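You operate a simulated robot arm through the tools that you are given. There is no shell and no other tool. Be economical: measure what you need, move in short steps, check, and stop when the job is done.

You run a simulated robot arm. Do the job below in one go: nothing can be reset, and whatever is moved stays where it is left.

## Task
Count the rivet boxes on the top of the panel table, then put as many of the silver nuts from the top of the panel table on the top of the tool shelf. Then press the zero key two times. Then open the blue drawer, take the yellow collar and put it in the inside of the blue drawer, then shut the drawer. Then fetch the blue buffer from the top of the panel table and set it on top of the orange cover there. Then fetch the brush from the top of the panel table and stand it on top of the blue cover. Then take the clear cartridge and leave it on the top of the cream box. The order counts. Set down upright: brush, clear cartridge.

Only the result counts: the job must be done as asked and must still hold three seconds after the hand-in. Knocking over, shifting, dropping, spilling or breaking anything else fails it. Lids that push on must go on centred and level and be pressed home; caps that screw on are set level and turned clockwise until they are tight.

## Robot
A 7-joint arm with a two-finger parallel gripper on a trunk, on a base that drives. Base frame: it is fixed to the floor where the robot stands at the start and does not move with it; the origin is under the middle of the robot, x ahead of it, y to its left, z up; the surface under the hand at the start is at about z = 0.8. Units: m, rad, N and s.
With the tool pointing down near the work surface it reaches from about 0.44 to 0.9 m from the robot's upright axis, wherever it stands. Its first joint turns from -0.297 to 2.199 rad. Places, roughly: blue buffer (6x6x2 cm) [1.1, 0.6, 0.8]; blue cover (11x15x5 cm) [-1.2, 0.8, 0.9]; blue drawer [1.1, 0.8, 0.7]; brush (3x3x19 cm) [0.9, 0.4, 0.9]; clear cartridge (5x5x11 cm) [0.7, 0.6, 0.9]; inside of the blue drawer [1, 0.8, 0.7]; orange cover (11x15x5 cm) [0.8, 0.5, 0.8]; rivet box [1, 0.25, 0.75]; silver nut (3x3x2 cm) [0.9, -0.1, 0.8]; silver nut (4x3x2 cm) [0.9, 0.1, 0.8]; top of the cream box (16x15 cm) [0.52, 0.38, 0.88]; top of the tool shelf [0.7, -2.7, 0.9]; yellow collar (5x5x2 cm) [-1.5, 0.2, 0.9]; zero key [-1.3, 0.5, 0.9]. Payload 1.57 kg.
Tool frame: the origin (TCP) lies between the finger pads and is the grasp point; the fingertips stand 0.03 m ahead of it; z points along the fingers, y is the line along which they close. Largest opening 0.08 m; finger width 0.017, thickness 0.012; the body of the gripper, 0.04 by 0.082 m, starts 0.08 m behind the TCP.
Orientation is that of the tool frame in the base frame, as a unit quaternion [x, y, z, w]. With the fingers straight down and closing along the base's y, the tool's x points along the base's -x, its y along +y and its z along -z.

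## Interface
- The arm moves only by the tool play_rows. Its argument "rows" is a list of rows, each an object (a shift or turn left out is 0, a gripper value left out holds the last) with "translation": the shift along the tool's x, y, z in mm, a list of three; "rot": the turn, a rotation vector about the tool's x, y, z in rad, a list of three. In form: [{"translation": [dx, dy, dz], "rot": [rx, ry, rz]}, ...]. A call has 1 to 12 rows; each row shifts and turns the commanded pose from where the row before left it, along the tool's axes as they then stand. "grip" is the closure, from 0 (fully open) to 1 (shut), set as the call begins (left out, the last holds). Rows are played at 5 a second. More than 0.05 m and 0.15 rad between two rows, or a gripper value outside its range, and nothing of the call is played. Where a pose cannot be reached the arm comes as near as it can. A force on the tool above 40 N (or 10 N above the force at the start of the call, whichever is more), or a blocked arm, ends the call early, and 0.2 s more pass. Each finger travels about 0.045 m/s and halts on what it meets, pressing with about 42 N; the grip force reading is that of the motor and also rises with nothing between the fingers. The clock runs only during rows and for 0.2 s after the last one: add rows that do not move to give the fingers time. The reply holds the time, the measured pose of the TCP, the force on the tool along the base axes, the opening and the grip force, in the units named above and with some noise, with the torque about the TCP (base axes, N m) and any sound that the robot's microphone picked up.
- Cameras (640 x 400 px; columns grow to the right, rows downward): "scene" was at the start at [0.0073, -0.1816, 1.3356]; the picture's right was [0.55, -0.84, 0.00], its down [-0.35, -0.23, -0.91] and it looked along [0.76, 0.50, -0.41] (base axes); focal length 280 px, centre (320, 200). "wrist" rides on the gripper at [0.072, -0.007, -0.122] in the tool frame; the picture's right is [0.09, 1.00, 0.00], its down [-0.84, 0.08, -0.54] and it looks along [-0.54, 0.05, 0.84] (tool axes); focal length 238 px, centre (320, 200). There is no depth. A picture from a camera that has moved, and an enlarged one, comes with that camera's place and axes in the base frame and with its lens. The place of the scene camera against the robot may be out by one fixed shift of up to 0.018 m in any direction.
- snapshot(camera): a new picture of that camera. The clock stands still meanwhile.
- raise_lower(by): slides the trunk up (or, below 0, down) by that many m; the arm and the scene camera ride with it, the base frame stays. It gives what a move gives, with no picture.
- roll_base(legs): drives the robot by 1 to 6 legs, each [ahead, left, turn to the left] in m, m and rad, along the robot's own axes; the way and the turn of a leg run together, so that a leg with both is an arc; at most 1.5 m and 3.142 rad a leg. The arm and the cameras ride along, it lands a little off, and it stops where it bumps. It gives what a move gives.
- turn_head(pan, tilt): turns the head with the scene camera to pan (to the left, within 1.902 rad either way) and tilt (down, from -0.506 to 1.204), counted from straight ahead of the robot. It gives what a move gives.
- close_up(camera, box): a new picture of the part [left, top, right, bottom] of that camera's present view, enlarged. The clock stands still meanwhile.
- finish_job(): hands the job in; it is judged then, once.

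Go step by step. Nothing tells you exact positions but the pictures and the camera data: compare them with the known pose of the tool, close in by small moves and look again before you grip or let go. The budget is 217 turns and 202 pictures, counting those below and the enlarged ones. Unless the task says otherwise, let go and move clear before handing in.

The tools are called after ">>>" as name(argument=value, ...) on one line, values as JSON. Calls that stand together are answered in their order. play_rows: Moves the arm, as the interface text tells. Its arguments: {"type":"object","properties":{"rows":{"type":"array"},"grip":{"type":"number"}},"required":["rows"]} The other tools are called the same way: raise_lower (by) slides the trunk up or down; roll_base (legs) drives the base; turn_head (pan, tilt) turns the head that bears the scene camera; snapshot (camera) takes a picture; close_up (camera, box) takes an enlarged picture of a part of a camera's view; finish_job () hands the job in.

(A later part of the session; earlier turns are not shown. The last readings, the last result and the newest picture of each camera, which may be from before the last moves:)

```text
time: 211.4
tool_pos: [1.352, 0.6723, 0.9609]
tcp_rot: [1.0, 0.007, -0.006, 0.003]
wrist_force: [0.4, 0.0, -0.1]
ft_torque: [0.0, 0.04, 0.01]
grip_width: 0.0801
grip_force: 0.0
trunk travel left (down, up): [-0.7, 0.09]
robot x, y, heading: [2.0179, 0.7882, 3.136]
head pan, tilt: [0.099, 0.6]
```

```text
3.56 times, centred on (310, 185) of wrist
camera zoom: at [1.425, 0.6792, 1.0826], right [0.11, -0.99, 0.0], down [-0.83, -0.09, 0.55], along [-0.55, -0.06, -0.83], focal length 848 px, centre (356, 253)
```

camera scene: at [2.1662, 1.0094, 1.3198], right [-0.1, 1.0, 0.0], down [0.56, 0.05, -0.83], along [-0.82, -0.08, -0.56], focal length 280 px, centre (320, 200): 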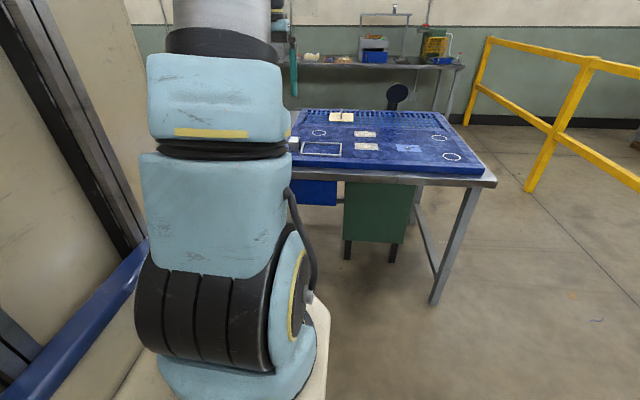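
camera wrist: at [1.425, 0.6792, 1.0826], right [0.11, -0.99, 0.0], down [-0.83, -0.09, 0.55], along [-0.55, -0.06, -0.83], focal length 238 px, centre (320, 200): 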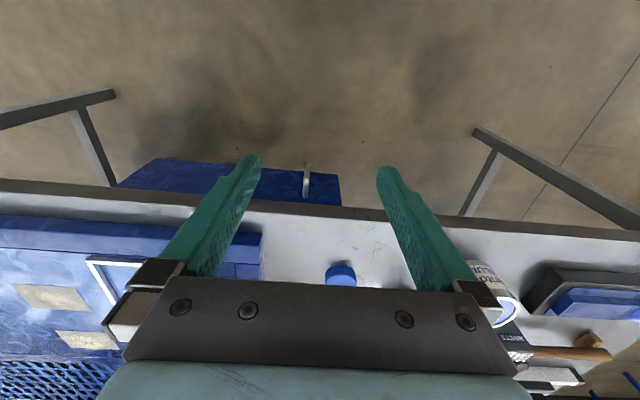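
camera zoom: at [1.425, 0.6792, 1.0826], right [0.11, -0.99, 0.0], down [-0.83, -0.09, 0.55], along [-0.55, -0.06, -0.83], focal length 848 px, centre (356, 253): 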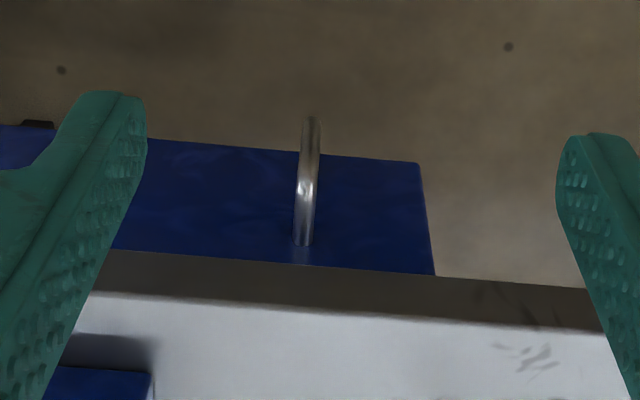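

Bar: x≈1.227, y≈0.682, z 0.655–0.73; table lip at x≈1.212. I go down outside it, then move in with open fingers.

>>> play_rows(rows=[{"translation": [-25, -10, 30]}, {"translation": [-25, 0, 30]}, {"translation": [0, 0, 45]}, {"translation": [0, 0, 45]}, {"translation": [0, 0, 45]}, {"translation": [0, 0, 38]}, {}])

>>> snapshot(camera="wrist")

```text
time: 213.0
tool_pos: [1.2984, 0.6818, 0.7303]
tcp_rot: [1.0, 0.005, -0.005, 0.003]
wrist_force: [0.0, -0.4, -0.6]
ft_torque: [0.02, 0.02, 0.01]
grip_width: 0.0801
grip_force: 0.1
trunk travel left (down, up): [-0.7, 0.09]
robot x, y, heading: [2.0169, 0.7908, 3.139]
head pan, tilt: [0.099, 0.6]
```

```text
134 pictures are left
camera wrist: at [1.3728, 0.6878, 0.851], right [0.1, -0.99, 0.0], down [-0.83, -0.09, 0.55], along [-0.55, -0.06, -0.83], focal length 238 px, centre (320, 200)
```

wrist: 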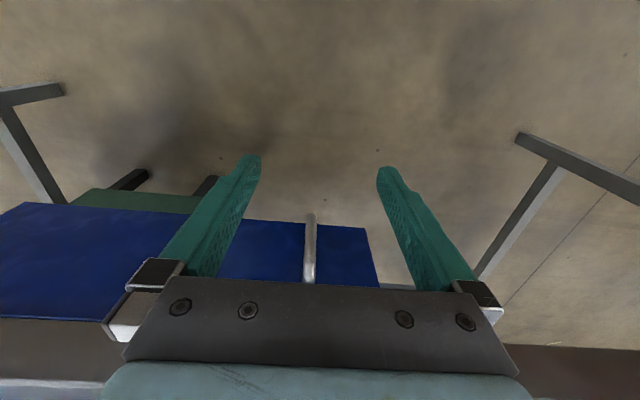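

Triangulated bar: x=1.2275, y=0.682, bottom z=0.66. Moving in and closing.

>>> play_rows(rows=[{"translation": [-35, 0, 0]}, {"translation": [-20, 0, 0]}, {"translation": [-13, 0, 0]}, {}])

>>> play_rows(rows=[{}, {}, {}, {}, {}, {}], grip=1)

>>> snapshot(camera="wrist")

```text
time: 214.0
tool_pos: [1.2307, 0.6794, 0.731]
tcp_rot: [1.0, 0.007, -0.005, 0.002]
wrist_force: [0.5, -0.2, -0.2]
ft_torque: [0.01, 0.02, 0.0]
grip_width: 0.0802
grip_force: 0.2
trunk travel left (down, up): [-0.7, 0.09]
robot x, y, heading: [2.0142, 0.7862, 3.141]
head pan, tilt: [0.099, 0.6]
```

```text
time: 215.4
tool_pos: [1.2319, 0.6813, 0.7301]
tcp_rot: [1.0, 0.006, -0.004, 0.002]
wrist_force: [0.7, 11.2, 2.4]
ft_torque: [0.12, -0.42, -0.16]
grip_width: 0.0102
grip_force: 27.4
trunk travel left (down, up): [-0.7, 0.09]
robot x, y, heading: [2.0168, 0.7898, 3.136]
head pan, tilt: [0.099, 0.6]
```

```text
133 pictures are left
camera wrist: at [1.3039, 0.6884, 0.8521], right [0.1, -0.99, 0.0], down [-0.83, -0.09, 0.55], along [-0.55, -0.06, -0.83], focal length 238 px, centre (320, 200)
```

wrist: 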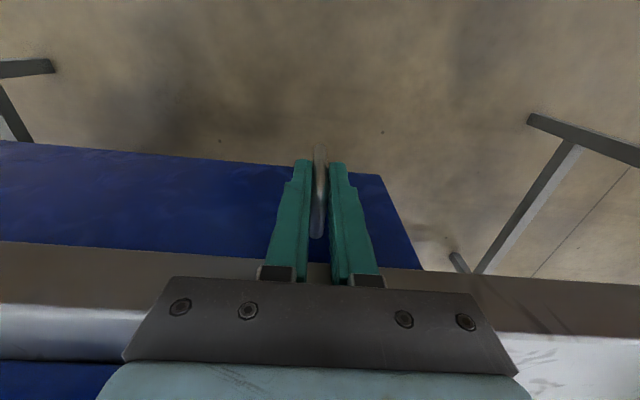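

Handle gripped. Pulling the drawer open along +x.

>>> play_rows(rows=[{"translation": [10, -2, 0]}, {"translation": [20, 0, 0]}, {"translation": [20, 0, 0]}, {"translation": [20, 0, 0]}, {"translation": [20, 0, 0]}, {"translation": [20, 0, 0]}, {"translation": [20, 0, 0]}, {"translation": [20, 0, 0]}, {"translation": [20, 0, 0]}, {"translation": [20, 0, 0]}, {"translation": [20, 0, 0]}, {}])

>>> snapshot(camera="wrist")

```text
time: 218.0
tool_pos: [1.4416, 0.682, 0.731]
tcp_rot: [1.0, 0.007, -0.006, 0.004]
wrist_force: [0.4, -15.9, 24.8]
ft_torque: [0.67, 0.06, 0.09]
grip_width: 0.01
grip_force: 27.9
trunk travel left (down, up): [-0.7, 0.09]
robot x, y, heading: [2.0145, 0.7903, 3.138]
head pan, tilt: [0.099, 0.6]
```

```text
132 pictures are left
camera wrist: at [1.5146, 0.6895, 0.8512], right [0.11, -0.99, 0.01], down [-0.83, -0.09, 0.55], along [-0.55, -0.06, -0.83], focal length 238 px, centre (320, 200)
```

wrist: 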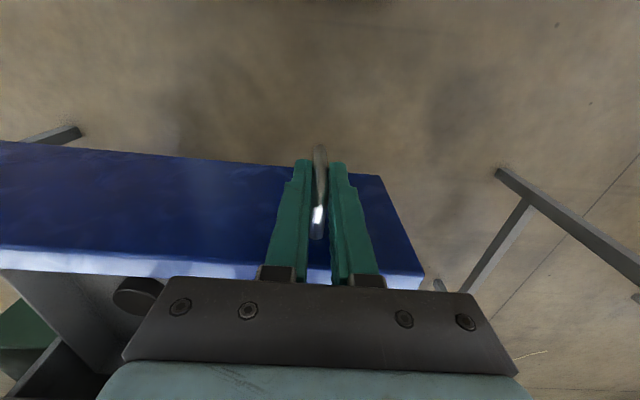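

Drawer is open about 0.21 m. Release the handle, back off and look inside.

>>> play_rows(rows=[{}, {}, {}, {}, {"translation": [30, 0, 0]}, {"translation": [25, 0, 0]}, {"translation": [0, 0, -40]}, {"translation": [0, 0, -40]}, {"translation": [0, 0, -50]}, {"translation": [0, 0, -50]}, {"translation": [0, 0, -50]}, {}], grip=0)

>>> snapshot(camera="wrist")

```text
time: 220.6
tool_pos: [1.4982, 0.6865, 0.9584]
tcp_rot: [1.0, 0.006, -0.004, 0.003]
wrist_force: [-0.6, 0.1, -0.3]
ft_torque: [-0.04, -0.02, 0.0]
grip_width: 0.0801
grip_force: 0.1
trunk travel left (down, up): [-0.7, 0.09]
robot x, y, heading: [2.0147, 0.794, 3.14]
head pan, tilt: [0.099, 0.6]
```

```text
131 pictures are left
camera wrist: at [1.5719, 0.6928, 1.0806], right [0.11, -0.99, 0.0], down [-0.83, -0.09, 0.55], along [-0.55, -0.06, -0.83], focal length 238 px, centre (320, 200)
```

wrist: 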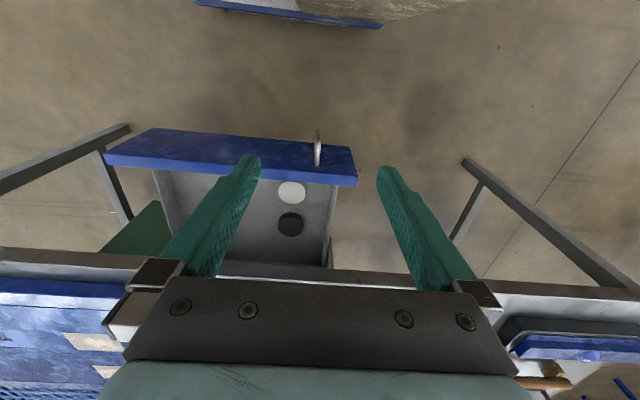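

The drawer is open with two discs inside near the handle side. Now fetch the yellow collar: raise, drive back around the table to the wall bench.

>>> play_rows(rows=[{"translation": [-25, 0, -40]}, {"translation": [-25, 0, -40]}, {"translation": [-25, 0, -40]}, {"translation": [-25, 0, -40]}, {"translation": [-25, 0, -40]}, {"translation": [-25, 0, -30]}, {}])

>>> snapshot(camera="wrist")

>>> roll_base(legs=[[-0.12, 0, 0], [0, 0.8, 0], [0, 0.71, 0], [1.3, 0, 0], [1.2, 0, 0]])

```text
time: 222.2
tool_pos: [1.3494, 0.6861, 1.1909]
tcp_rot: [1.0, 0.008, -0.006, 0.001]
wrist_force: [-1.2, 0.5, -0.9]
ft_torque: [-0.02, 0.03, -0.02]
grip_width: 0.08
grip_force: 0.1
trunk travel left (down, up): [-0.7, 0.09]
robot x, y, heading: [2.0148, 0.7888, 3.138]
head pan, tilt: [0.099, 0.6]
```

```text
130 pictures are left
camera wrist: at [1.4241, 0.6926, 1.3111], right [0.11, -0.99, 0.0], down [-0.83, -0.09, 0.55], along [-0.55, -0.06, -0.83], focal length 238 px, centre (320, 200)
```

wrist: 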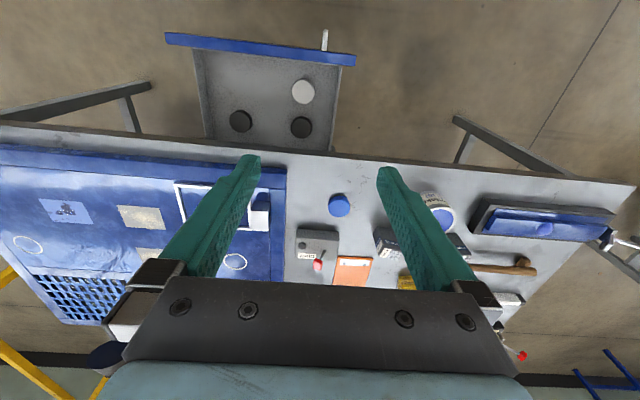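

```text
time: 242.6
tool_pos: [-1.0218, -0.8081, 1.1902]
tcp_rot: [1.0, 0.005, -0.006, 0.003]
wrist_force: [-0.4, -0.3, 0.0]
ft_torque: [-0.02, -0.01, -0.03]
grip_width: 0.0799
grip_force: 0.1
trunk travel left (down, up): [-0.7, 0.09]
robot x, y, heading: [-0.3596, -0.7041, 3.133]
head pan, tilt: [0.099, 0.6]
```

Drawer content mapped: free spot near [1.33, 0.89]. Shift to the wall bench and view the collar.

>>> roll_base(legs=[[0, -1.05, 0.008], [0.2, 0, 0]])

>>> snapshot(camera="wrist")

>>> turn_head(pan=0.3, tilt=0.4)

>>> snapshot(camera="scene")

```text
time: 249.2
tool_pos: [-1.2209, 0.2336, 1.1898]
tcp_rot: [1.0, 0.011, -0.006, 0.003]
wrist_force: [-0.1, 0.0, 0.7]
ft_torque: [0.0, 0.0, 0.0]
grip_width: 0.0801
grip_force: 0.1
trunk travel left (down, up): [-0.7, 0.09]
robot x, y, heading: [-0.5597, 0.3424, -3.136]
head pan, tilt: [0.099, 0.6]
```

```text
129 pictures are left
camera wrist: at [-1.1476, 0.2408, 1.3109], right [0.11, -0.99, 0.0], down [-0.83, -0.09, 0.55], along [-0.55, -0.07, -0.83], focal length 238 px, centre (320, 200)
```

wrist: 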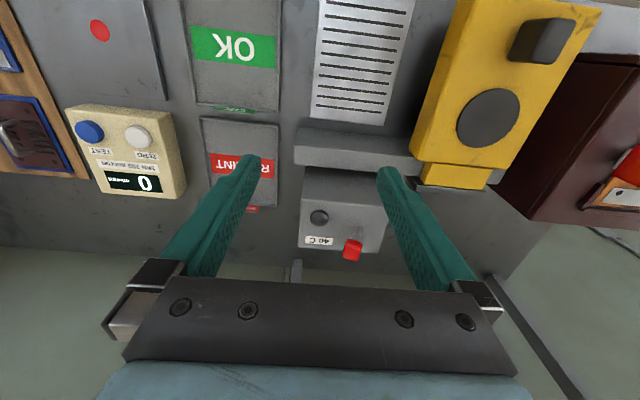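

```text
time: 250.0
tool_pos: [-1.2218, 0.2333, 1.189]
tcp_rot: [1.0, 0.01, -0.005, 0.004]
wrist_force: [-0.3, -0.5, -1.1]
ft_torque: [-0.01, 0.01, 0.01]
grip_width: 0.08
grip_force: 0.0
trunk travel left (down, up): [-0.7, 0.09]
robot x, y, heading: [-0.558, 0.3474, -3.135]
head pan, tilt: [0.3, 0.4]
```

```text
128 pictures are left
camera scene: at [-0.5584, 0.5442, 1.338], right [-0.3, 0.95, 0.0], down [0.37, 0.12, -0.92], along [-0.88, -0.28, -0.39], focal length 280 px, centre (320, 200)
```

scene: 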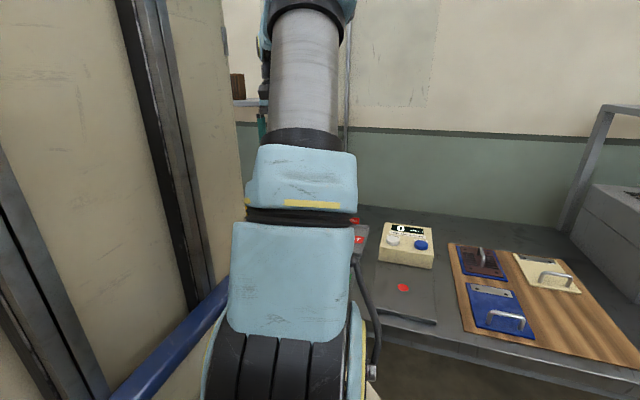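

The display reads 0. The collar is hidden behind the grey toggle box; I move the hand left of the box (+y) to see it.

>>> play_rows(rows=[{"translation": [-10, -45, 0]}, {"translation": [-10, -45, 0]}, {"translation": [-10, -45, 0]}, {"translation": [-40, 0, 25]}, {"translation": [-40, 0, 25]}, {"translation": [-40, 0, 25]}, {"translation": [-40, 0, 25]}, {}])

>>> snapshot(camera="wrist")

>>> turn_head(pan=0.15, tilt=0.2)

>>> snapshot(camera="scene")

```text
time: 251.8
tool_pos: [-1.4144, 0.362, 1.0912]
tcp_rot: [1.0, 0.011, -0.006, 0.001]
wrist_force: [0.7, 0.0, -0.8]
ft_torque: [-0.04, 0.06, 0.0]
grip_width: 0.0799
grip_force: 0.0
trunk travel left (down, up): [-0.7, 0.09]
robot x, y, heading: [-0.558, 0.3435, -3.139]
head pan, tilt: [0.3, 0.4]
```

```text
127 pictures are left
camera wrist: at [-1.3412, 0.37, 1.2119], right [0.11, -0.99, 0.0], down [-0.83, -0.09, 0.55], along [-0.55, -0.07, -0.83], focal length 238 px, centre (320, 200)
```

wrist: 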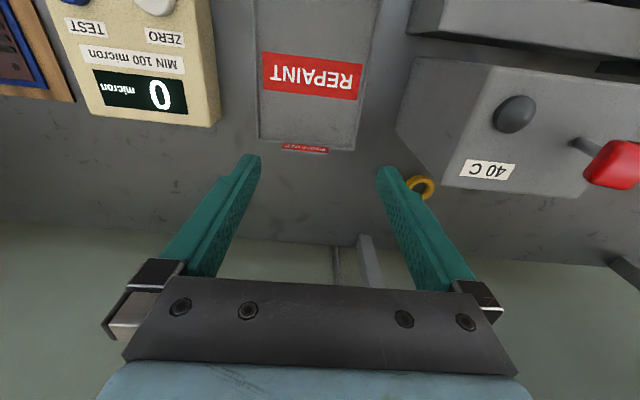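

```text
time: 252.5
tool_pos: [-1.4148, 0.3624, 1.0912]
tcp_rot: [1.0, 0.01, -0.006, 0.003]
wrist_force: [0.1, 0.5, 0.3]
ft_torque: [0.01, 0.0, -0.03]
grip_width: 0.0799
grip_force: 0.0
trunk travel left (down, up): [-0.7, 0.09]
robot x, y, heading: [-0.558, 0.3448, -3.14]
head pan, tilt: [0.15, 0.201]
```

```text
126 pictures are left
camera scene: at [-0.5621, 0.5575, 1.3565], right [-0.16, 0.99, 0.0], down [0.2, 0.03, -0.98], along [-0.97, -0.15, -0.2], focal length 280 px, centre (320, 200)
```

scene: 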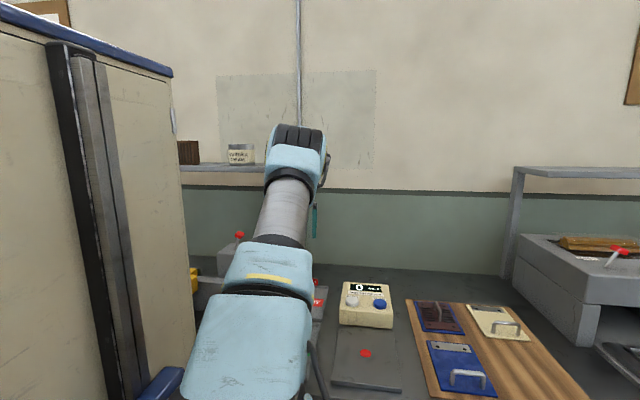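

The collar is at about [-1.53, 0.16], tight behind the box and under the edge of the overhead shelf. I lower first, outside the shelf, to look closer.

>>> play_rows(rows=[{"translation": [0, 0, 45]}, {"translation": [0, 0, 45]}, {"translation": [0, 0, 45]}, {"translation": [-20, 20, 0]}, {}])

>>> snapshot(camera="wrist")

>>> snapshot(camera="scene")

```text
time: 253.7
tool_pos: [-1.436, 0.3415, 0.958]
tcp_rot: [1.0, 0.011, -0.006, 0.003]
wrist_force: [-0.9, -0.2, -0.5]
ft_torque: [-0.02, -0.02, 0.02]
grip_width: 0.08
grip_force: 0.1
trunk travel left (down, up): [-0.7, 0.09]
robot x, y, heading: [-0.5599, 0.3484, -3.137]
head pan, tilt: [0.15, 0.201]
```

```text
125 pictures are left
camera wrist: at [-1.3635, 0.35, 1.0785], right [0.11, -0.99, 0.0], down [-0.83, -0.09, 0.55], along [-0.55, -0.07, -0.83], focal length 238 px, centre (320, 200)
```

wrist: 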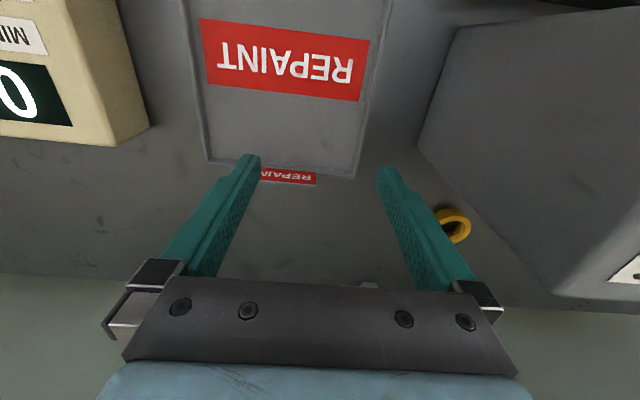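

```text
124 pictures are left
camera scene: at [-0.5621, 0.5576, 1.3566], right [-0.16, 0.99, 0.0], down [0.2, 0.03, -0.98], along [-0.97, -0.15, -0.2], focal length 280 px, centre (320, 200)
```

scene: 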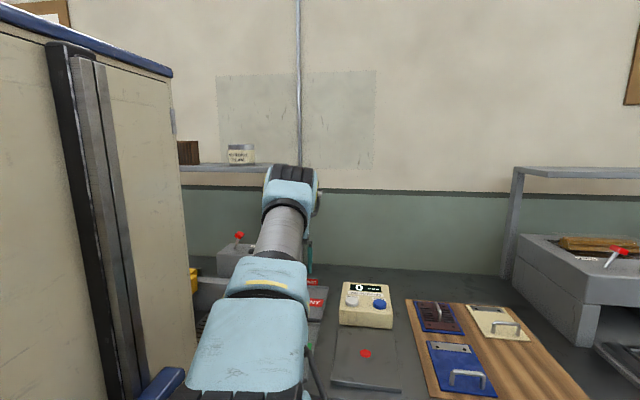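

>>> close_up(camera="wrist", box=[380, 130, 560, 310])

>>> close_up(camera="scene", box=[180, 130, 340, 300])

```text
2.22 times, centred on (470, 220) of wrist
camera zoom: at [-1.3635, 0.35, 1.0785], right [0.11, -0.99, 0.0], down [-0.83, -0.09, 0.55], along [-0.55, -0.07, -0.83], focal length 530 px, centre (-13, 156)
```

zoom: 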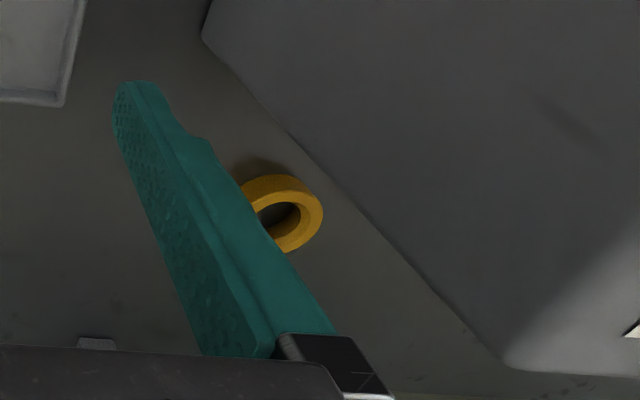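

```text
2.35 times, centred on (260, 215) of scene
camera zoom: at [-0.5621, 0.5576, 1.3566], right [-0.16, 0.99, 0.0], down [0.2, 0.03, -0.98], along [-0.97, -0.15, -0.2], focal length 658 px, centre (461, 165)
```

zoom: 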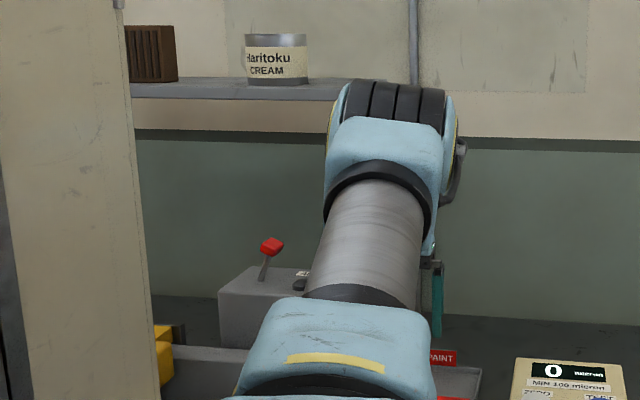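

The box is tall (top ≈1.02) so I'll pinch the collar's wall with one finger in its hole, with the hand turned parallel to the box side. First turn the hand and part-close, away from the box.

>>> play_rows(rows=[{"translation": [-30, 0, 0], "rot": [0, 0, -0.133]}, {"rot": [0, 0, -0.133]}, {"rot": [0, 0, -0.133]}, {"rot": [0, 0, -0.133]}, {"rot": [0, 0, -0.133]}, {"rot": [0, 0, -0.133]}, {"rot": [0, 0, -0.133]}, {"rot": [-0.12, 0, 0]}, {}], grip=0.5625)

>>> snapshot(camera="wrist")

```text
time: 255.7
tool_pos: [-1.4543, 0.3465, 0.9579]
tcp_rot: [0.887, 0.458, 0.022, 0.053]
wrist_force: [0.4, -0.5, 0.4]
ft_torque: [-0.03, 0.01, 0.01]
grip_width: 0.035
grip_force: 0.0
out of reach, approached as far as the arm can: row 8
trunk travel left (down, up): [-0.7, 0.09]
robot x, y, heading: [-0.5597, 0.3456, -3.129]
head pan, tilt: [0.15, 0.201]
```

```text
121 pictures are left
camera wrist: at [-1.4279, 0.417, 1.0772], right [0.86, -0.5, 0.11], down [-0.47, -0.69, 0.56], along [-0.2, -0.53, -0.82], focal length 238 px, centre (320, 200)
```

wrist: 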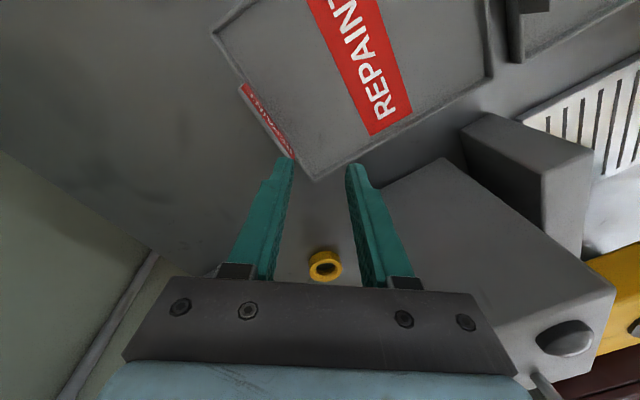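

Too far for this pose; I move the base 0.1 m closer (limit by the bench) and drop the tilt.

>>> roll_base(legs=[[0.1, 0, 0]])

>>> play_rows(rows=[{"translation": [0, 0, 0], "rot": [0.09, 0, 0]}, {}])

>>> snapshot(camera="wrist")

```text
time: 256.8
tool_pos: [-1.554, 0.3474, 0.9573]
tcp_rot: [0.887, 0.458, 0.021, 0.053]
wrist_force: [0.0, 0.1, 0.1]
ft_torque: [0.02, 0.01, 0.01]
grip_width: 0.0351
grip_force: 0.0
trunk travel left (down, up): [-0.7, 0.09]
robot x, y, heading: [-0.6619, 0.3446, -3.138]
head pan, tilt: [0.15, 0.201]
```

```text
time: 257.4
tool_pos: [-1.5661, 0.345, 0.9584]
tcp_rot: [0.889, 0.458, 0.002, 0.013]
wrist_force: [0.7, -0.1, 0.2]
ft_torque: [0.0, -0.02, 0.02]
grip_width: 0.0351
grip_force: 0.0
out of reach, approached as far as the arm can: row 1
trunk travel left (down, up): [-0.7, 0.09]
robot x, y, heading: [-0.6547, 0.3414, -3.136]
head pan, tilt: [0.15, 0.201]
```

```text
120 pictures are left
camera wrist: at [-1.531, 0.4085, 1.0795], right [0.86, -0.5, 0.02], down [-0.43, -0.71, 0.55], along [-0.26, -0.49, -0.83], focal length 238 px, centre (320, 200)
```

wrist: 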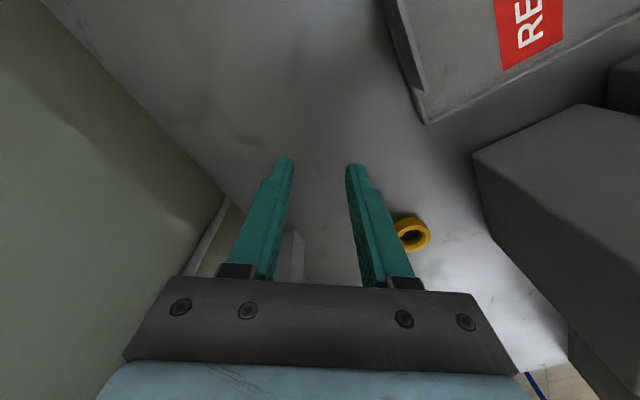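

The box's back face is actually at x≈-1.42, so there's room: a normal grasp around the collar works. Lower first (to stay under the shelf), open, then slide over it.

>>> play_rows(rows=[{"translation": [0, 0, 25]}, {"translation": [0, 0, 25]}, {"translation": [-28, 32, 0]}, {"translation": [-28, 32, 0]}, {"translation": [-28, 32, 0]}, {"translation": [-28, 32, 0]}, {}], grip=0)

>>> snapshot(camera="wrist")

>>> snapshot(camera="scene")

```text
time: 259.0
tool_pos: [-1.5355, 0.2082, 0.9112]
tcp_rot: [0.889, 0.458, 0.0, 0.012]
wrist_force: [0.3, -1.2, 0.2]
ft_torque: [0.01, -0.01, 0.0]
grip_width: 0.08
grip_force: 0.0
out of reach, approached as far as the arm can: row 3, 6
trunk travel left (down, up): [-0.7, 0.09]
robot x, y, heading: [-0.6593, 0.3401, -3.134]
head pan, tilt: [0.15, 0.201]
```

```text
119 pictures are left
camera wrist: at [-1.501, 0.2723, 1.0324], right [0.86, -0.5, 0.02], down [-0.43, -0.71, 0.55], along [-0.26, -0.49, -0.83], focal length 238 px, centre (320, 200)
```

wrist: 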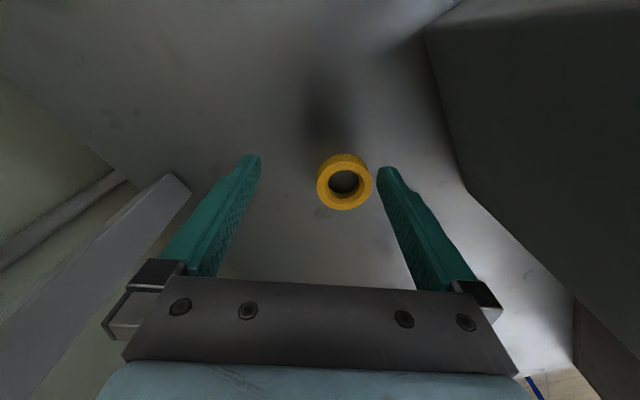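

```text
118 pictures are left
camera scene: at [-0.6628, 0.557, 1.3566], right [-0.16, 0.99, 0.0], down [0.2, 0.03, -0.98], along [-0.97, -0.15, -0.2], focal length 280 px, centre (320, 200)
```

scene: 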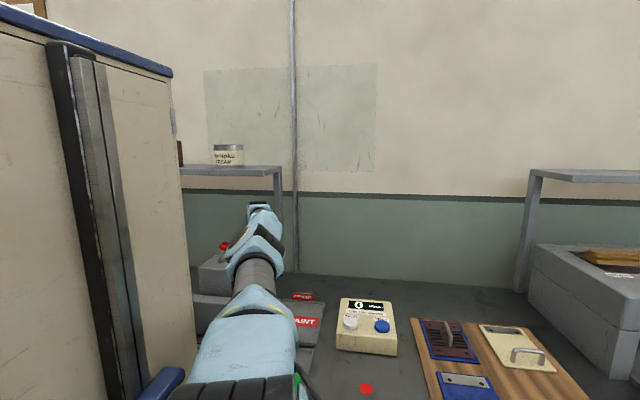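

Collar centre about [-1.531, 0.173]. Shift over it and lower.

>>> play_rows(rows=[{"translation": [-26, 24, 0]}, {"translation": [0, 0, 12]}, {}])

>>> snapshot(camera="wrist")

```text
time: 259.8
tool_pos: [-1.5321, 0.1985, 0.8997]
tcp_rot: [0.889, 0.459, 0.0, 0.013]
wrist_force: [0.3, 0.7, 0.9]
ft_torque: [-0.01, 0.01, 0.03]
grip_width: 0.0799
grip_force: 0.1
out of reach, approached as far as the arm can: row 1
trunk travel left (down, up): [-0.7, 0.09]
robot x, y, heading: [-0.6624, 0.3423, -3.136]
head pan, tilt: [0.15, 0.201]
```

```text
117 pictures are left
camera wrist: at [-1.4965, 0.2617, 1.0207], right [0.86, -0.5, 0.02], down [-0.43, -0.71, 0.55], along [-0.26, -0.49, -0.83], focal length 238 px, centre (320, 200)
```

wrist: 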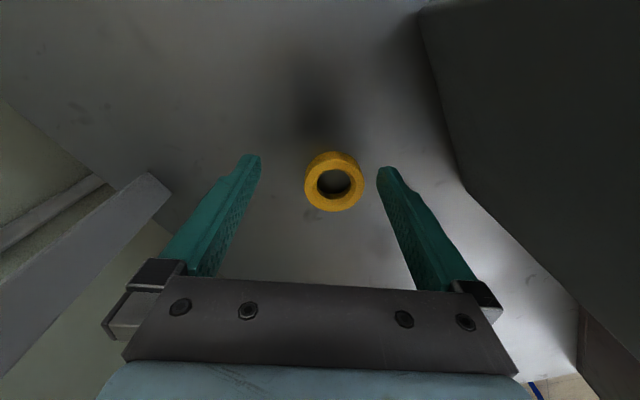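

>>> play_rows(rows=[{"translation": [0, 0, -10]}, {}])

>>> roll_base(legs=[[0, 0.06, 0]])

>>> snapshot(camera="wrist")

```text
time: 260.4
tool_pos: [-1.5311, 0.1987, 0.9089]
tcp_rot: [0.888, 0.459, 0.0, 0.013]
wrist_force: [0.1, 0.2, -0.2]
ft_torque: [0.01, -0.02, -0.01]
grip_width: 0.0798
grip_force: 0.0
trunk travel left (down, up): [-0.7, 0.09]
robot x, y, heading: [-0.6561, 0.3418, -3.136]
head pan, tilt: [0.15, 0.201]
```

```text
time: 261.4
tool_pos: [-1.5314, 0.1368, 0.9107]
tcp_rot: [0.888, 0.459, 0.001, 0.013]
wrist_force: [1.1, -1.4, 0.5]
ft_torque: [0.02, -0.01, -0.02]
grip_width: 0.0801
grip_force: 0.0
trunk travel left (down, up): [-0.7, 0.09]
robot x, y, heading: [-0.6596, 0.283, -3.132]
head pan, tilt: [0.15, 0.201]
```

```text
116 pictures are left
camera wrist: at [-1.4962, 0.2019, 1.0309], right [0.86, -0.5, 0.02], down [-0.43, -0.71, 0.55], along [-0.26, -0.49, -0.83], focal length 238 px, centre (320, 200)
```

wrist: 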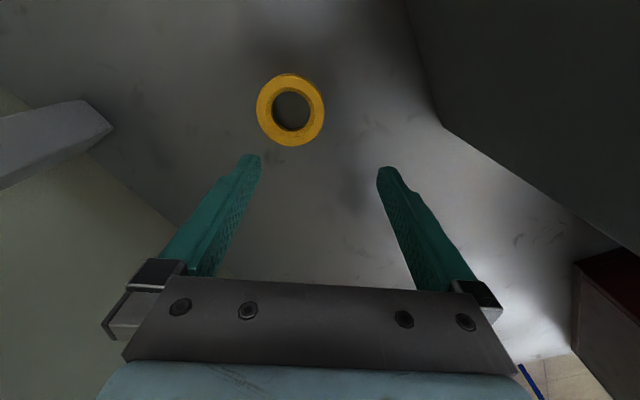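

>>> play_rows(rows=[{"translation": [33, -21, 0]}, {"translation": [0, 0, 10]}, {}])

>>> snapshot(camera="wrist")

```text
time: 262.2
tool_pos: [-1.5296, 0.1774, 0.8983]
tcp_rot: [0.888, 0.459, 0.0, 0.012]
wrist_force: [0.0, 0.2, 0.3]
ft_torque: [0.0, 0.01, 0.04]
grip_width: 0.0799
grip_force: 0.1
trunk travel left (down, up): [-0.7, 0.09]
robot x, y, heading: [-0.6576, 0.2792, -3.132]
head pan, tilt: [0.15, 0.201]
```

```text
115 pictures are left
camera wrist: at [-1.4943, 0.2414, 1.0199], right [0.86, -0.5, 0.02], down [-0.43, -0.71, 0.55], along [-0.26, -0.49, -0.83], focal length 238 px, centre (320, 200)
```

wrist: 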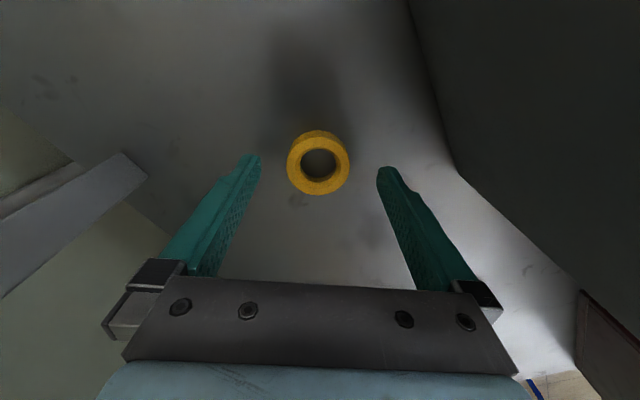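

>>> play_rows(rows=[{"translation": [0, 0, 8]}, {"translation": [0, 0, 6]}, {"translation": [0, 0, 4]}, {"translation": [0, 0, 3]}, {}])

>>> snapshot(camera="wrist")

```text
time: 263.4
tool_pos: [-1.5302, 0.1776, 0.8818]
tcp_rot: [0.889, 0.458, 0.0, 0.012]
wrist_force: [2.1, 4.2, 18.6]
ft_torque: [0.76, 0.54, -0.16]
grip_width: 0.0794
grip_force: 0.0
trunk travel left (down, up): [-0.7, 0.09]
robot x, y, heading: [-0.6609, 0.2837, -3.14]
head pan, tilt: [0.15, 0.201]
```

```text
114 pictures are left
camera wrist: at [-1.4935, 0.2412, 1.0018], right [0.86, -0.5, 0.02], down [-0.43, -0.71, 0.55], along [-0.26, -0.49, -0.83], focal length 238 px, centre (320, 200)
```

wrist: 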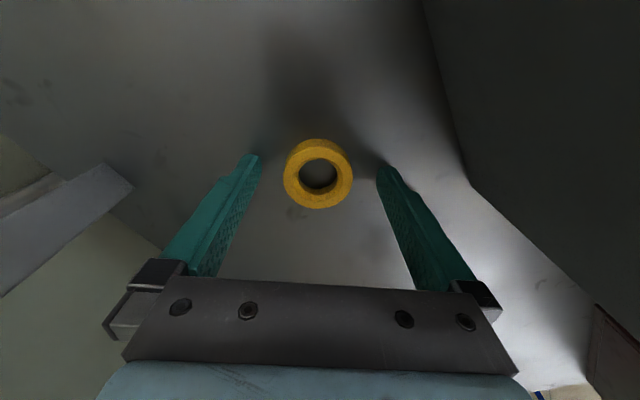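

Fingertips touch the bench. Lift 2 mm and close.

>>> play_rows(rows=[{"translation": [0, 0, -4]}, {}])

>>> play_rows(rows=[{}, {}, {}, {}], grip=1)

>>> play_rows(rows=[{"translation": [0, 0, -20]}, {"translation": [30, -30, 0]}, {"translation": [30, -30, 0]}, {"translation": [30, -30, 0]}, {"translation": [30, -30, 0]}, {}])

>>> snapshot(camera="wrist")

```text
time: 264.0
tool_pos: [-1.5285, 0.177, 0.8824]
tcp_rot: [0.889, 0.458, 0.001, 0.012]
wrist_force: [-1.4, 2.5, 3.4]
ft_torque: [0.28, 0.19, -0.02]
grip_width: 0.0804
grip_force: 0.1
trunk travel left (down, up): [-0.7, 0.09]
robot x, y, heading: [-0.6594, 0.2829, -3.139]
head pan, tilt: [0.15, 0.201]
```

```text
time: 265.0
tool_pos: [-1.5291, 0.1763, 0.8825]
tcp_rot: [0.889, 0.458, 0.001, 0.014]
wrist_force: [0.2, 0.1, 0.2]
ft_torque: [0.03, 0.01, -0.01]
grip_width: 0.0456
grip_force: 31.4
trunk travel left (down, up): [-0.7, 0.09]
robot x, y, heading: [-0.6602, 0.2866, -3.135]
head pan, tilt: [0.15, 0.201]
```

```text
time: 266.4
tool_pos: [-1.5563, 0.3442, 0.8968]
tcp_rot: [0.888, 0.459, 0.0, 0.012]
wrist_force: [-0.6, 0.0, -1.4]
ft_torque: [0.04, 0.02, 0.02]
grip_width: 0.0452
grip_force: 42.2
trunk travel left (down, up): [-0.7, 0.09]
robot x, y, heading: [-0.6616, 0.2837, -3.133]
head pan, tilt: [0.15, 0.201]
```

```text
113 pictures are left
camera wrist: at [-1.5219, 0.409, 1.0179], right [0.86, -0.5, 0.02], down [-0.43, -0.71, 0.55], along [-0.26, -0.49, -0.83], focal length 238 px, centre (320, 200)
```

wrist: 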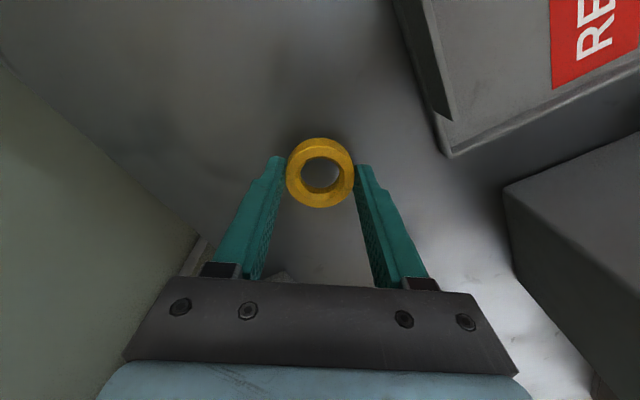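

Collar held. Raise clear, retract and straighten the hand.

>>> play_rows(rows=[{"translation": [0, 0, -45]}, {"translation": [0, 0, -45]}, {"translation": [0, 0, -45]}, {"translation": [0, 0, -45]}, {"translation": [23, 33, -20]}, {"translation": [23, 33, -20]}, {"translation": [23, 33, -20]}, {"translation": [23, 33, -20]}, {"translation": [23, 33, -20]}, {"translation": [23, 33, -20]}, {}])

>>> play_rows(rows=[{"rot": [0, 0, 0.13]}, {"rot": [0, 0, 0.13]}, {"rot": [0, 0, 0.13]}, {"rot": [0, 0, 0.13]}, {"rot": [0, 0, 0.13]}, {"rot": [0, 0, 0.13]}, {"rot": [0, 0, 0.15]}, {}])

```text
time: 268.8
tool_pos: [-1.32, 0.3494, 1.2015]
tcp_rot: [0.889, 0.459, 0.0, 0.012]
wrist_force: [-1.0, -0.2, -0.7]
ft_torque: [-0.02, -0.04, 0.0]
grip_width: 0.0451
grip_force: 41.3
trunk travel left (down, up): [-0.7, 0.09]
robot x, y, heading: [-0.6579, 0.2829, -3.137]
head pan, tilt: [0.15, 0.201]
```

```text
time: 270.6
tool_pos: [-1.32, 0.3478, 1.2003]
tcp_rot: [1.0, 0.011, 0.007, 0.011]
wrist_force: [0.1, 0.8, -1.5]
ft_torque: [-0.01, 0.0, 0.01]
grip_width: 0.0448
grip_force: 42.1
trunk travel left (down, up): [-0.7, 0.09]
robot x, y, heading: [-0.6594, 0.2799, -3.137]
head pan, tilt: [0.15, 0.201]
```

>>> roll_base(legs=[[-0.3, 0, -0.004], [0, 1.0, 0], [-1.25, 0, 0], [-1.25, 0, 0], [0, -0.8, 0], [0, -0.75, 0]])

>>> snapshot(camera="wrist")

```text
time: 296.7
tool_pos: [1.4885, 0.9043, 1.2015]
tcp_rot: [1.0, 0.004, 0.006, 0.011]
wrist_force: [0.9, 0.6, -2.4]
ft_torque: [0.01, 0.02, 0.0]
grip_width: 0.045
grip_force: 41.5
trunk travel left (down, up): [-0.7, 0.09]
robot x, y, heading: [2.1471, 0.8307, 3.132]
head pan, tilt: [0.15, 0.201]
```

```text
112 pictures are left
camera wrist: at [1.5602, 0.9126, 1.324], right [0.1, -0.99, 0.02], down [-0.84, -0.07, 0.53], along [-0.53, -0.07, -0.85], focal length 238 px, centre (320, 200)
```

wrist: 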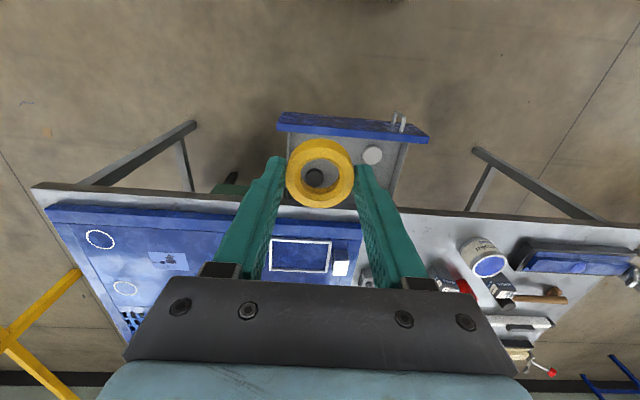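

>>> roll_base(legs=[[0.13, 0, 0.008]])

>>> play_rows(rows=[{"translation": [0, 0, 50]}, {"translation": [0, 0, 50]}, {"translation": [0, 0, 50]}, {"translation": [0, 0, 50]}, {"translation": [0, 0, 50]}, {}])

>>> snapshot(camera="wrist")

```text
time: 298.0
tool_pos: [1.3575, 0.9, 1.2013]
tcp_rot: [1.0, 0.008, 0.006, 0.011]
wrist_force: [0.0, -0.8, -1.4]
ft_torque: [0.01, 0.0, 0.01]
grip_width: 0.045
grip_force: 42.5
trunk travel left (down, up): [-0.7, 0.09]
robot x, y, heading: [2.0153, 0.8331, 3.143]
head pan, tilt: [0.15, 0.201]
```

```text
time: 299.4
tool_pos: [1.3621, 0.896, 0.9515]
tcp_rot: [1.0, 0.008, 0.006, 0.011]
wrist_force: [0.4, 0.3, -1.0]
ft_torque: [-0.01, 0.02, 0.0]
grip_width: 0.0451
grip_force: 41.9
trunk travel left (down, up): [-0.7, 0.09]
robot x, y, heading: [2.0191, 0.8283, 3.142]
head pan, tilt: [0.15, 0.201]
```

```text
111 pictures are left
camera wrist: at [1.432, 0.9043, 1.0737], right [0.11, -0.99, 0.02], down [-0.84, -0.08, 0.53], along [-0.53, -0.08, -0.85], focal length 238 px, centre (320, 200)
```

wrist: 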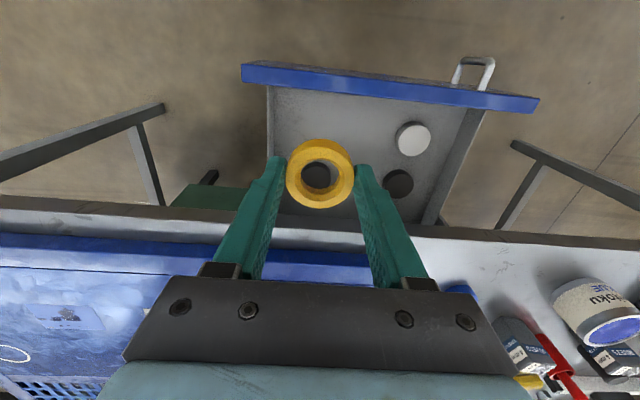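

Free spot at about [1.325, 0.872]. Align and lower into the drawer.

>>> play_rows(rows=[{"translation": [-37, 24, 0]}, {"translation": [0, 0, 50]}, {"translation": [0, 0, 50]}, {"translation": [0, 0, 50]}, {"translation": [0, 0, 35]}, {}])

>>> snapshot(camera="wrist")

```text
time: 300.8
tool_pos: [1.326, 0.865, 0.7668]
tcp_rot: [1.0, 0.007, 0.006, 0.012]
wrist_force: [0.0, 0.4, -0.2]
ft_torque: [0.05, 0.06, 0.0]
grip_width: 0.0449
grip_force: 41.9
trunk travel left (down, up): [-0.7, 0.09]
robot x, y, heading: [2.0158, 0.8298, 3.143]
head pan, tilt: [0.15, 0.201]
```

```text
110 pictures are left
camera wrist: at [1.3968, 0.8742, 0.8892], right [0.11, -0.99, 0.02], down [-0.84, -0.08, 0.53], along [-0.53, -0.08, -0.85], focal length 238 px, centre (320, 200)
```

wrist: 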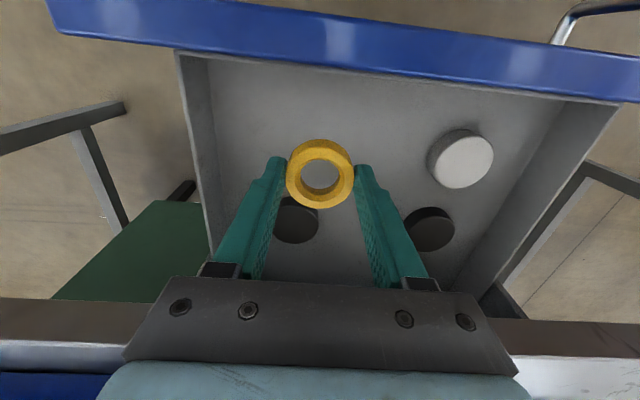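

>>> play_rows(rows=[{"translation": [0, 0, 30]}, {"translation": [0, 0, 20]}, {"translation": [0, 0, 12]}, {"translation": [0, 0, 6]}, {"translation": [0, 0, 4]}, {"translation": [0, 0, 4]}, {"translation": [0, 0, 4]}, {"translation": [0, 0, 4]}, {"translation": [0, 0, 4]}, {"translation": [0, 0, 4]}])

>>> snapshot(camera="wrist")

```text
time: 302.5
tool_pos: [1.3216, 0.8642, 0.691]
tcp_rot: [1.0, 0.008, 0.002, 0.012]
wrist_force: [-0.5, 0.8, 17.8]
ft_torque: [0.62, 0.06, 0.04]
grip_width: 0.045
grip_force: 41.4
trunk travel left (down, up): [-0.7, 0.09]
robot x, y, heading: [2.0191, 0.8358, 3.138]
head pan, tilt: [0.15, 0.201]
stopped in row 8: the force on the tool passed its limit at 45 N (the readings are from after the stop); the commanded pose is now the measured one
```

```text
109 pictures are left
camera wrist: at [1.3946, 0.8736, 0.8125], right [0.11, -0.99, 0.02], down [-0.84, -0.08, 0.54], along [-0.54, -0.08, -0.84], focal length 238 px, centre (320, 200)
```

wrist: 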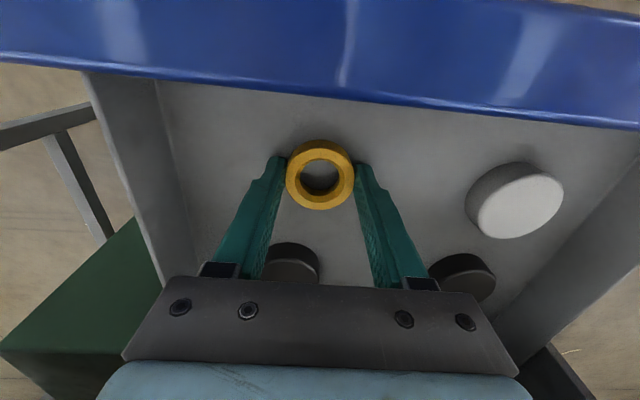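

Collar is on the drawer floor. Release and rise.

>>> play_rows(rows=[{"translation": [0, 0, -1]}, {}])

>>> play_rows(rows=[{}, {}, {"translation": [0, 0, -20]}, {"translation": [0, 0, -40]}, {"translation": [0, 0, -50]}, {"translation": [0, 0, -50]}, {"translation": [0, 0, -50]}, {}], grip=0.2)

>>> snapshot(camera="wrist")

```text
time: 303.1
tool_pos: [1.3238, 0.8652, 0.6907]
tcp_rot: [1.0, 0.008, 0.003, 0.011]
wrist_force: [-0.4, 2.1, 17.9]
ft_torque: [0.58, 0.17, 0.05]
grip_width: 0.0451
grip_force: 41.7
trunk travel left (down, up): [-0.7, 0.09]
robot x, y, heading: [2.0168, 0.8301, 3.14]
head pan, tilt: [0.15, 0.201]
```

```text
time: 304.9
tool_pos: [1.3212, 0.867, 0.9002]
tcp_rot: [1.0, 0.008, 0.003, 0.011]
wrist_force: [-0.6, 0.4, -0.2]
ft_torque: [-0.02, 0.01, 0.0]
grip_width: 0.064
grip_force: 0.0
trunk travel left (down, up): [-0.7, 0.09]
robot x, y, heading: [2.0187, 0.8266, 3.137]
head pan, tilt: [0.15, 0.201]
```

```text
108 pictures are left
camera wrist: at [1.3934, 0.8775, 1.0216], right [0.11, -0.99, 0.02], down [-0.84, -0.08, 0.54], along [-0.53, -0.08, -0.84], focal length 238 px, centre (320, 200)
```

wrist: 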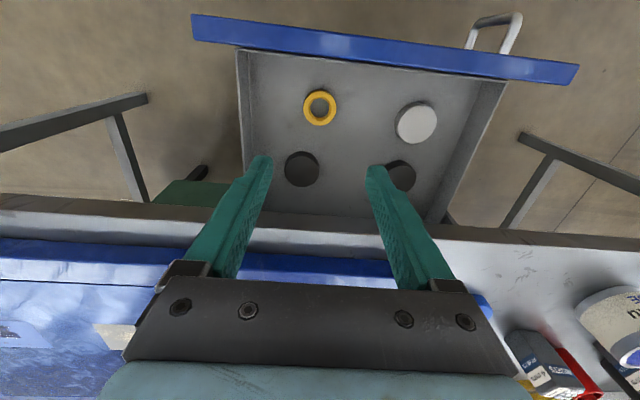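

Collar sits well. Now re-grip the handle: move outside it and down.

>>> play_rows(rows=[{"translation": [33, 33, 0]}, {"translation": [33, 33, 0]}, {"translation": [33, 33, 0]}, {"translation": [33, 33, 0]}, {"translation": [33, 33, 0]}, {"translation": [14, 17, 0]}, {"translation": [0, 0, 45]}, {}], grip=0)

>>> snapshot(camera="wrist")

```text
time: 306.7
tool_pos: [1.5044, 0.689, 0.8607]
tcp_rot: [1.0, 0.008, 0.002, 0.011]
wrist_force: [-0.1, -0.2, -0.3]
ft_torque: [0.01, 0.03, 0.01]
grip_width: 0.08
grip_force: 0.0
trunk travel left (down, up): [-0.7, 0.09]
robot x, y, heading: [2.017, 0.8298, 3.143]
head pan, tilt: [0.15, 0.201]
```

```text
107 pictures are left
camera wrist: at [1.576, 0.6986, 0.9826], right [0.11, -0.99, 0.02], down [-0.84, -0.08, 0.54], along [-0.53, -0.08, -0.84], focal length 238 px, centre (320, 200)
```

wrist: 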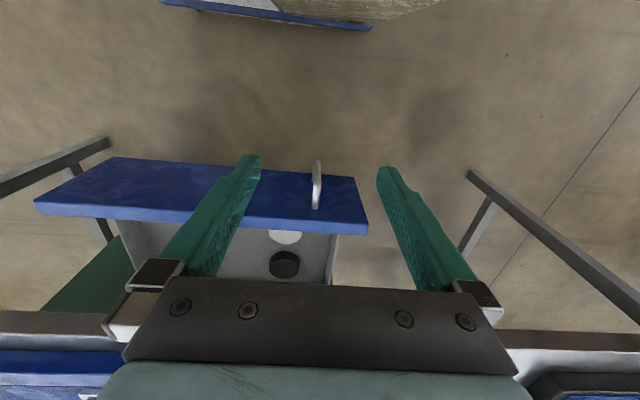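

>>> play_rows(rows=[{"translation": [0, 4, 45]}, {"translation": [0, 0, 45]}, {"translation": [0, 0, 38]}, {"translation": [-30, 0, 0]}, {"translation": [-30, 0, 0]}, {}])

>>> play_rows(rows=[{}, {}, {}, {}, {}, {}], grip=1)

>>> snapshot(camera="wrist")

```text
time: 308.1
tool_pos: [1.4449, 0.6799, 0.7332]
tcp_rot: [1.0, 0.008, 0.003, 0.012]
wrist_force: [1.0, 0.1, -0.6]
ft_torque: [-0.01, 0.02, -0.01]
grip_width: 0.0799
grip_force: 0.0
trunk travel left (down, up): [-0.7, 0.09]
robot x, y, heading: [2.0217, 0.8304, 3.144]
head pan, tilt: [0.15, 0.201]
```

```text
time: 309.5
tool_pos: [1.4462, 0.6821, 0.7325]
tcp_rot: [1.0, 0.007, 0.003, 0.011]
wrist_force: [0.6, 6.2, 1.6]
ft_torque: [0.92, -0.13, -0.05]
grip_width: 0.0103
grip_force: 28.7
trunk travel left (down, up): [-0.7, 0.09]
robot x, y, heading: [2.0213, 0.8312, 3.138]
head pan, tilt: [0.15, 0.201]
```

```text
106 pictures are left
camera wrist: at [1.517, 0.6915, 0.8548], right [0.11, -0.99, 0.02], down [-0.84, -0.08, 0.54], along [-0.53, -0.08, -0.84], focal length 238 px, centre (320, 200)
```

wrist: 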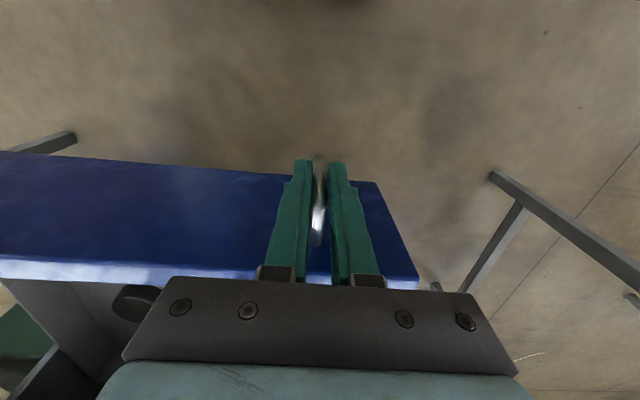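

>>> play_rows(rows=[{"translation": [-20, 0, 0]}, {"translation": [-20, 0, 0]}, {"translation": [-20, 0, 0]}, {"translation": [-20, 0, 0]}, {"translation": [-20, 0, 0]}, {"translation": [-20, 0, 0]}, {"translation": [-20, 0, 0]}, {"translation": [-20, 0, 0]}, {"translation": [-20, 0, 0]}, {"translation": [-18, 0, 0]}, {}])

>>> play_rows(rows=[{"translation": [-4, 0, 0]}, {"translation": [-3, 0, 0]}, {"translation": [-3, 0, 0]}, {"translation": [-3, 0, 0]}, {"translation": [-3, 0, 0]}, {}])

>>> snapshot(camera="wrist")

```text
time: 311.1
tool_pos: [1.3111, 0.6825, 0.7322]
tcp_rot: [1.0, 0.006, 0.001, 0.01]
wrist_force: [-0.4, 2.7, 10.5]
ft_torque: [0.83, 0.56, 0.01]
grip_width: 0.0103
grip_force: 28.6
trunk travel left (down, up): [-0.7, 0.09]
robot x, y, heading: [2.0167, 0.8311, 3.139]
head pan, tilt: [0.15, 0.201]
stopped in row 7: the force on the tool passed its limit at 41 N (the readings are from after the stop); the commanded pose is now the measured one
```

```text
time: 312.5
tool_pos: [1.2958, 0.6819, 0.7316]
tcp_rot: [1.0, 0.006, 0.002, 0.009]
wrist_force: [1.4, 12.5, 17.4]
ft_torque: [0.97, -0.23, -0.08]
grip_width: 0.0102
grip_force: 28.5
trunk travel left (down, up): [-0.7, 0.09]
robot x, y, heading: [2.019, 0.832, 3.138]
head pan, tilt: [0.15, 0.201]
```

```text
105 pictures are left
camera wrist: at [1.3673, 0.6907, 0.8541], right [0.1, -0.99, 0.02], down [-0.84, -0.08, 0.54], along [-0.54, -0.07, -0.84], focal length 238 px, centre (320, 200)
```

wrist: 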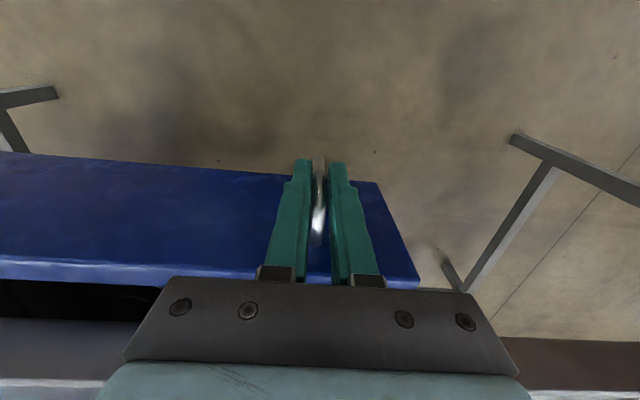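

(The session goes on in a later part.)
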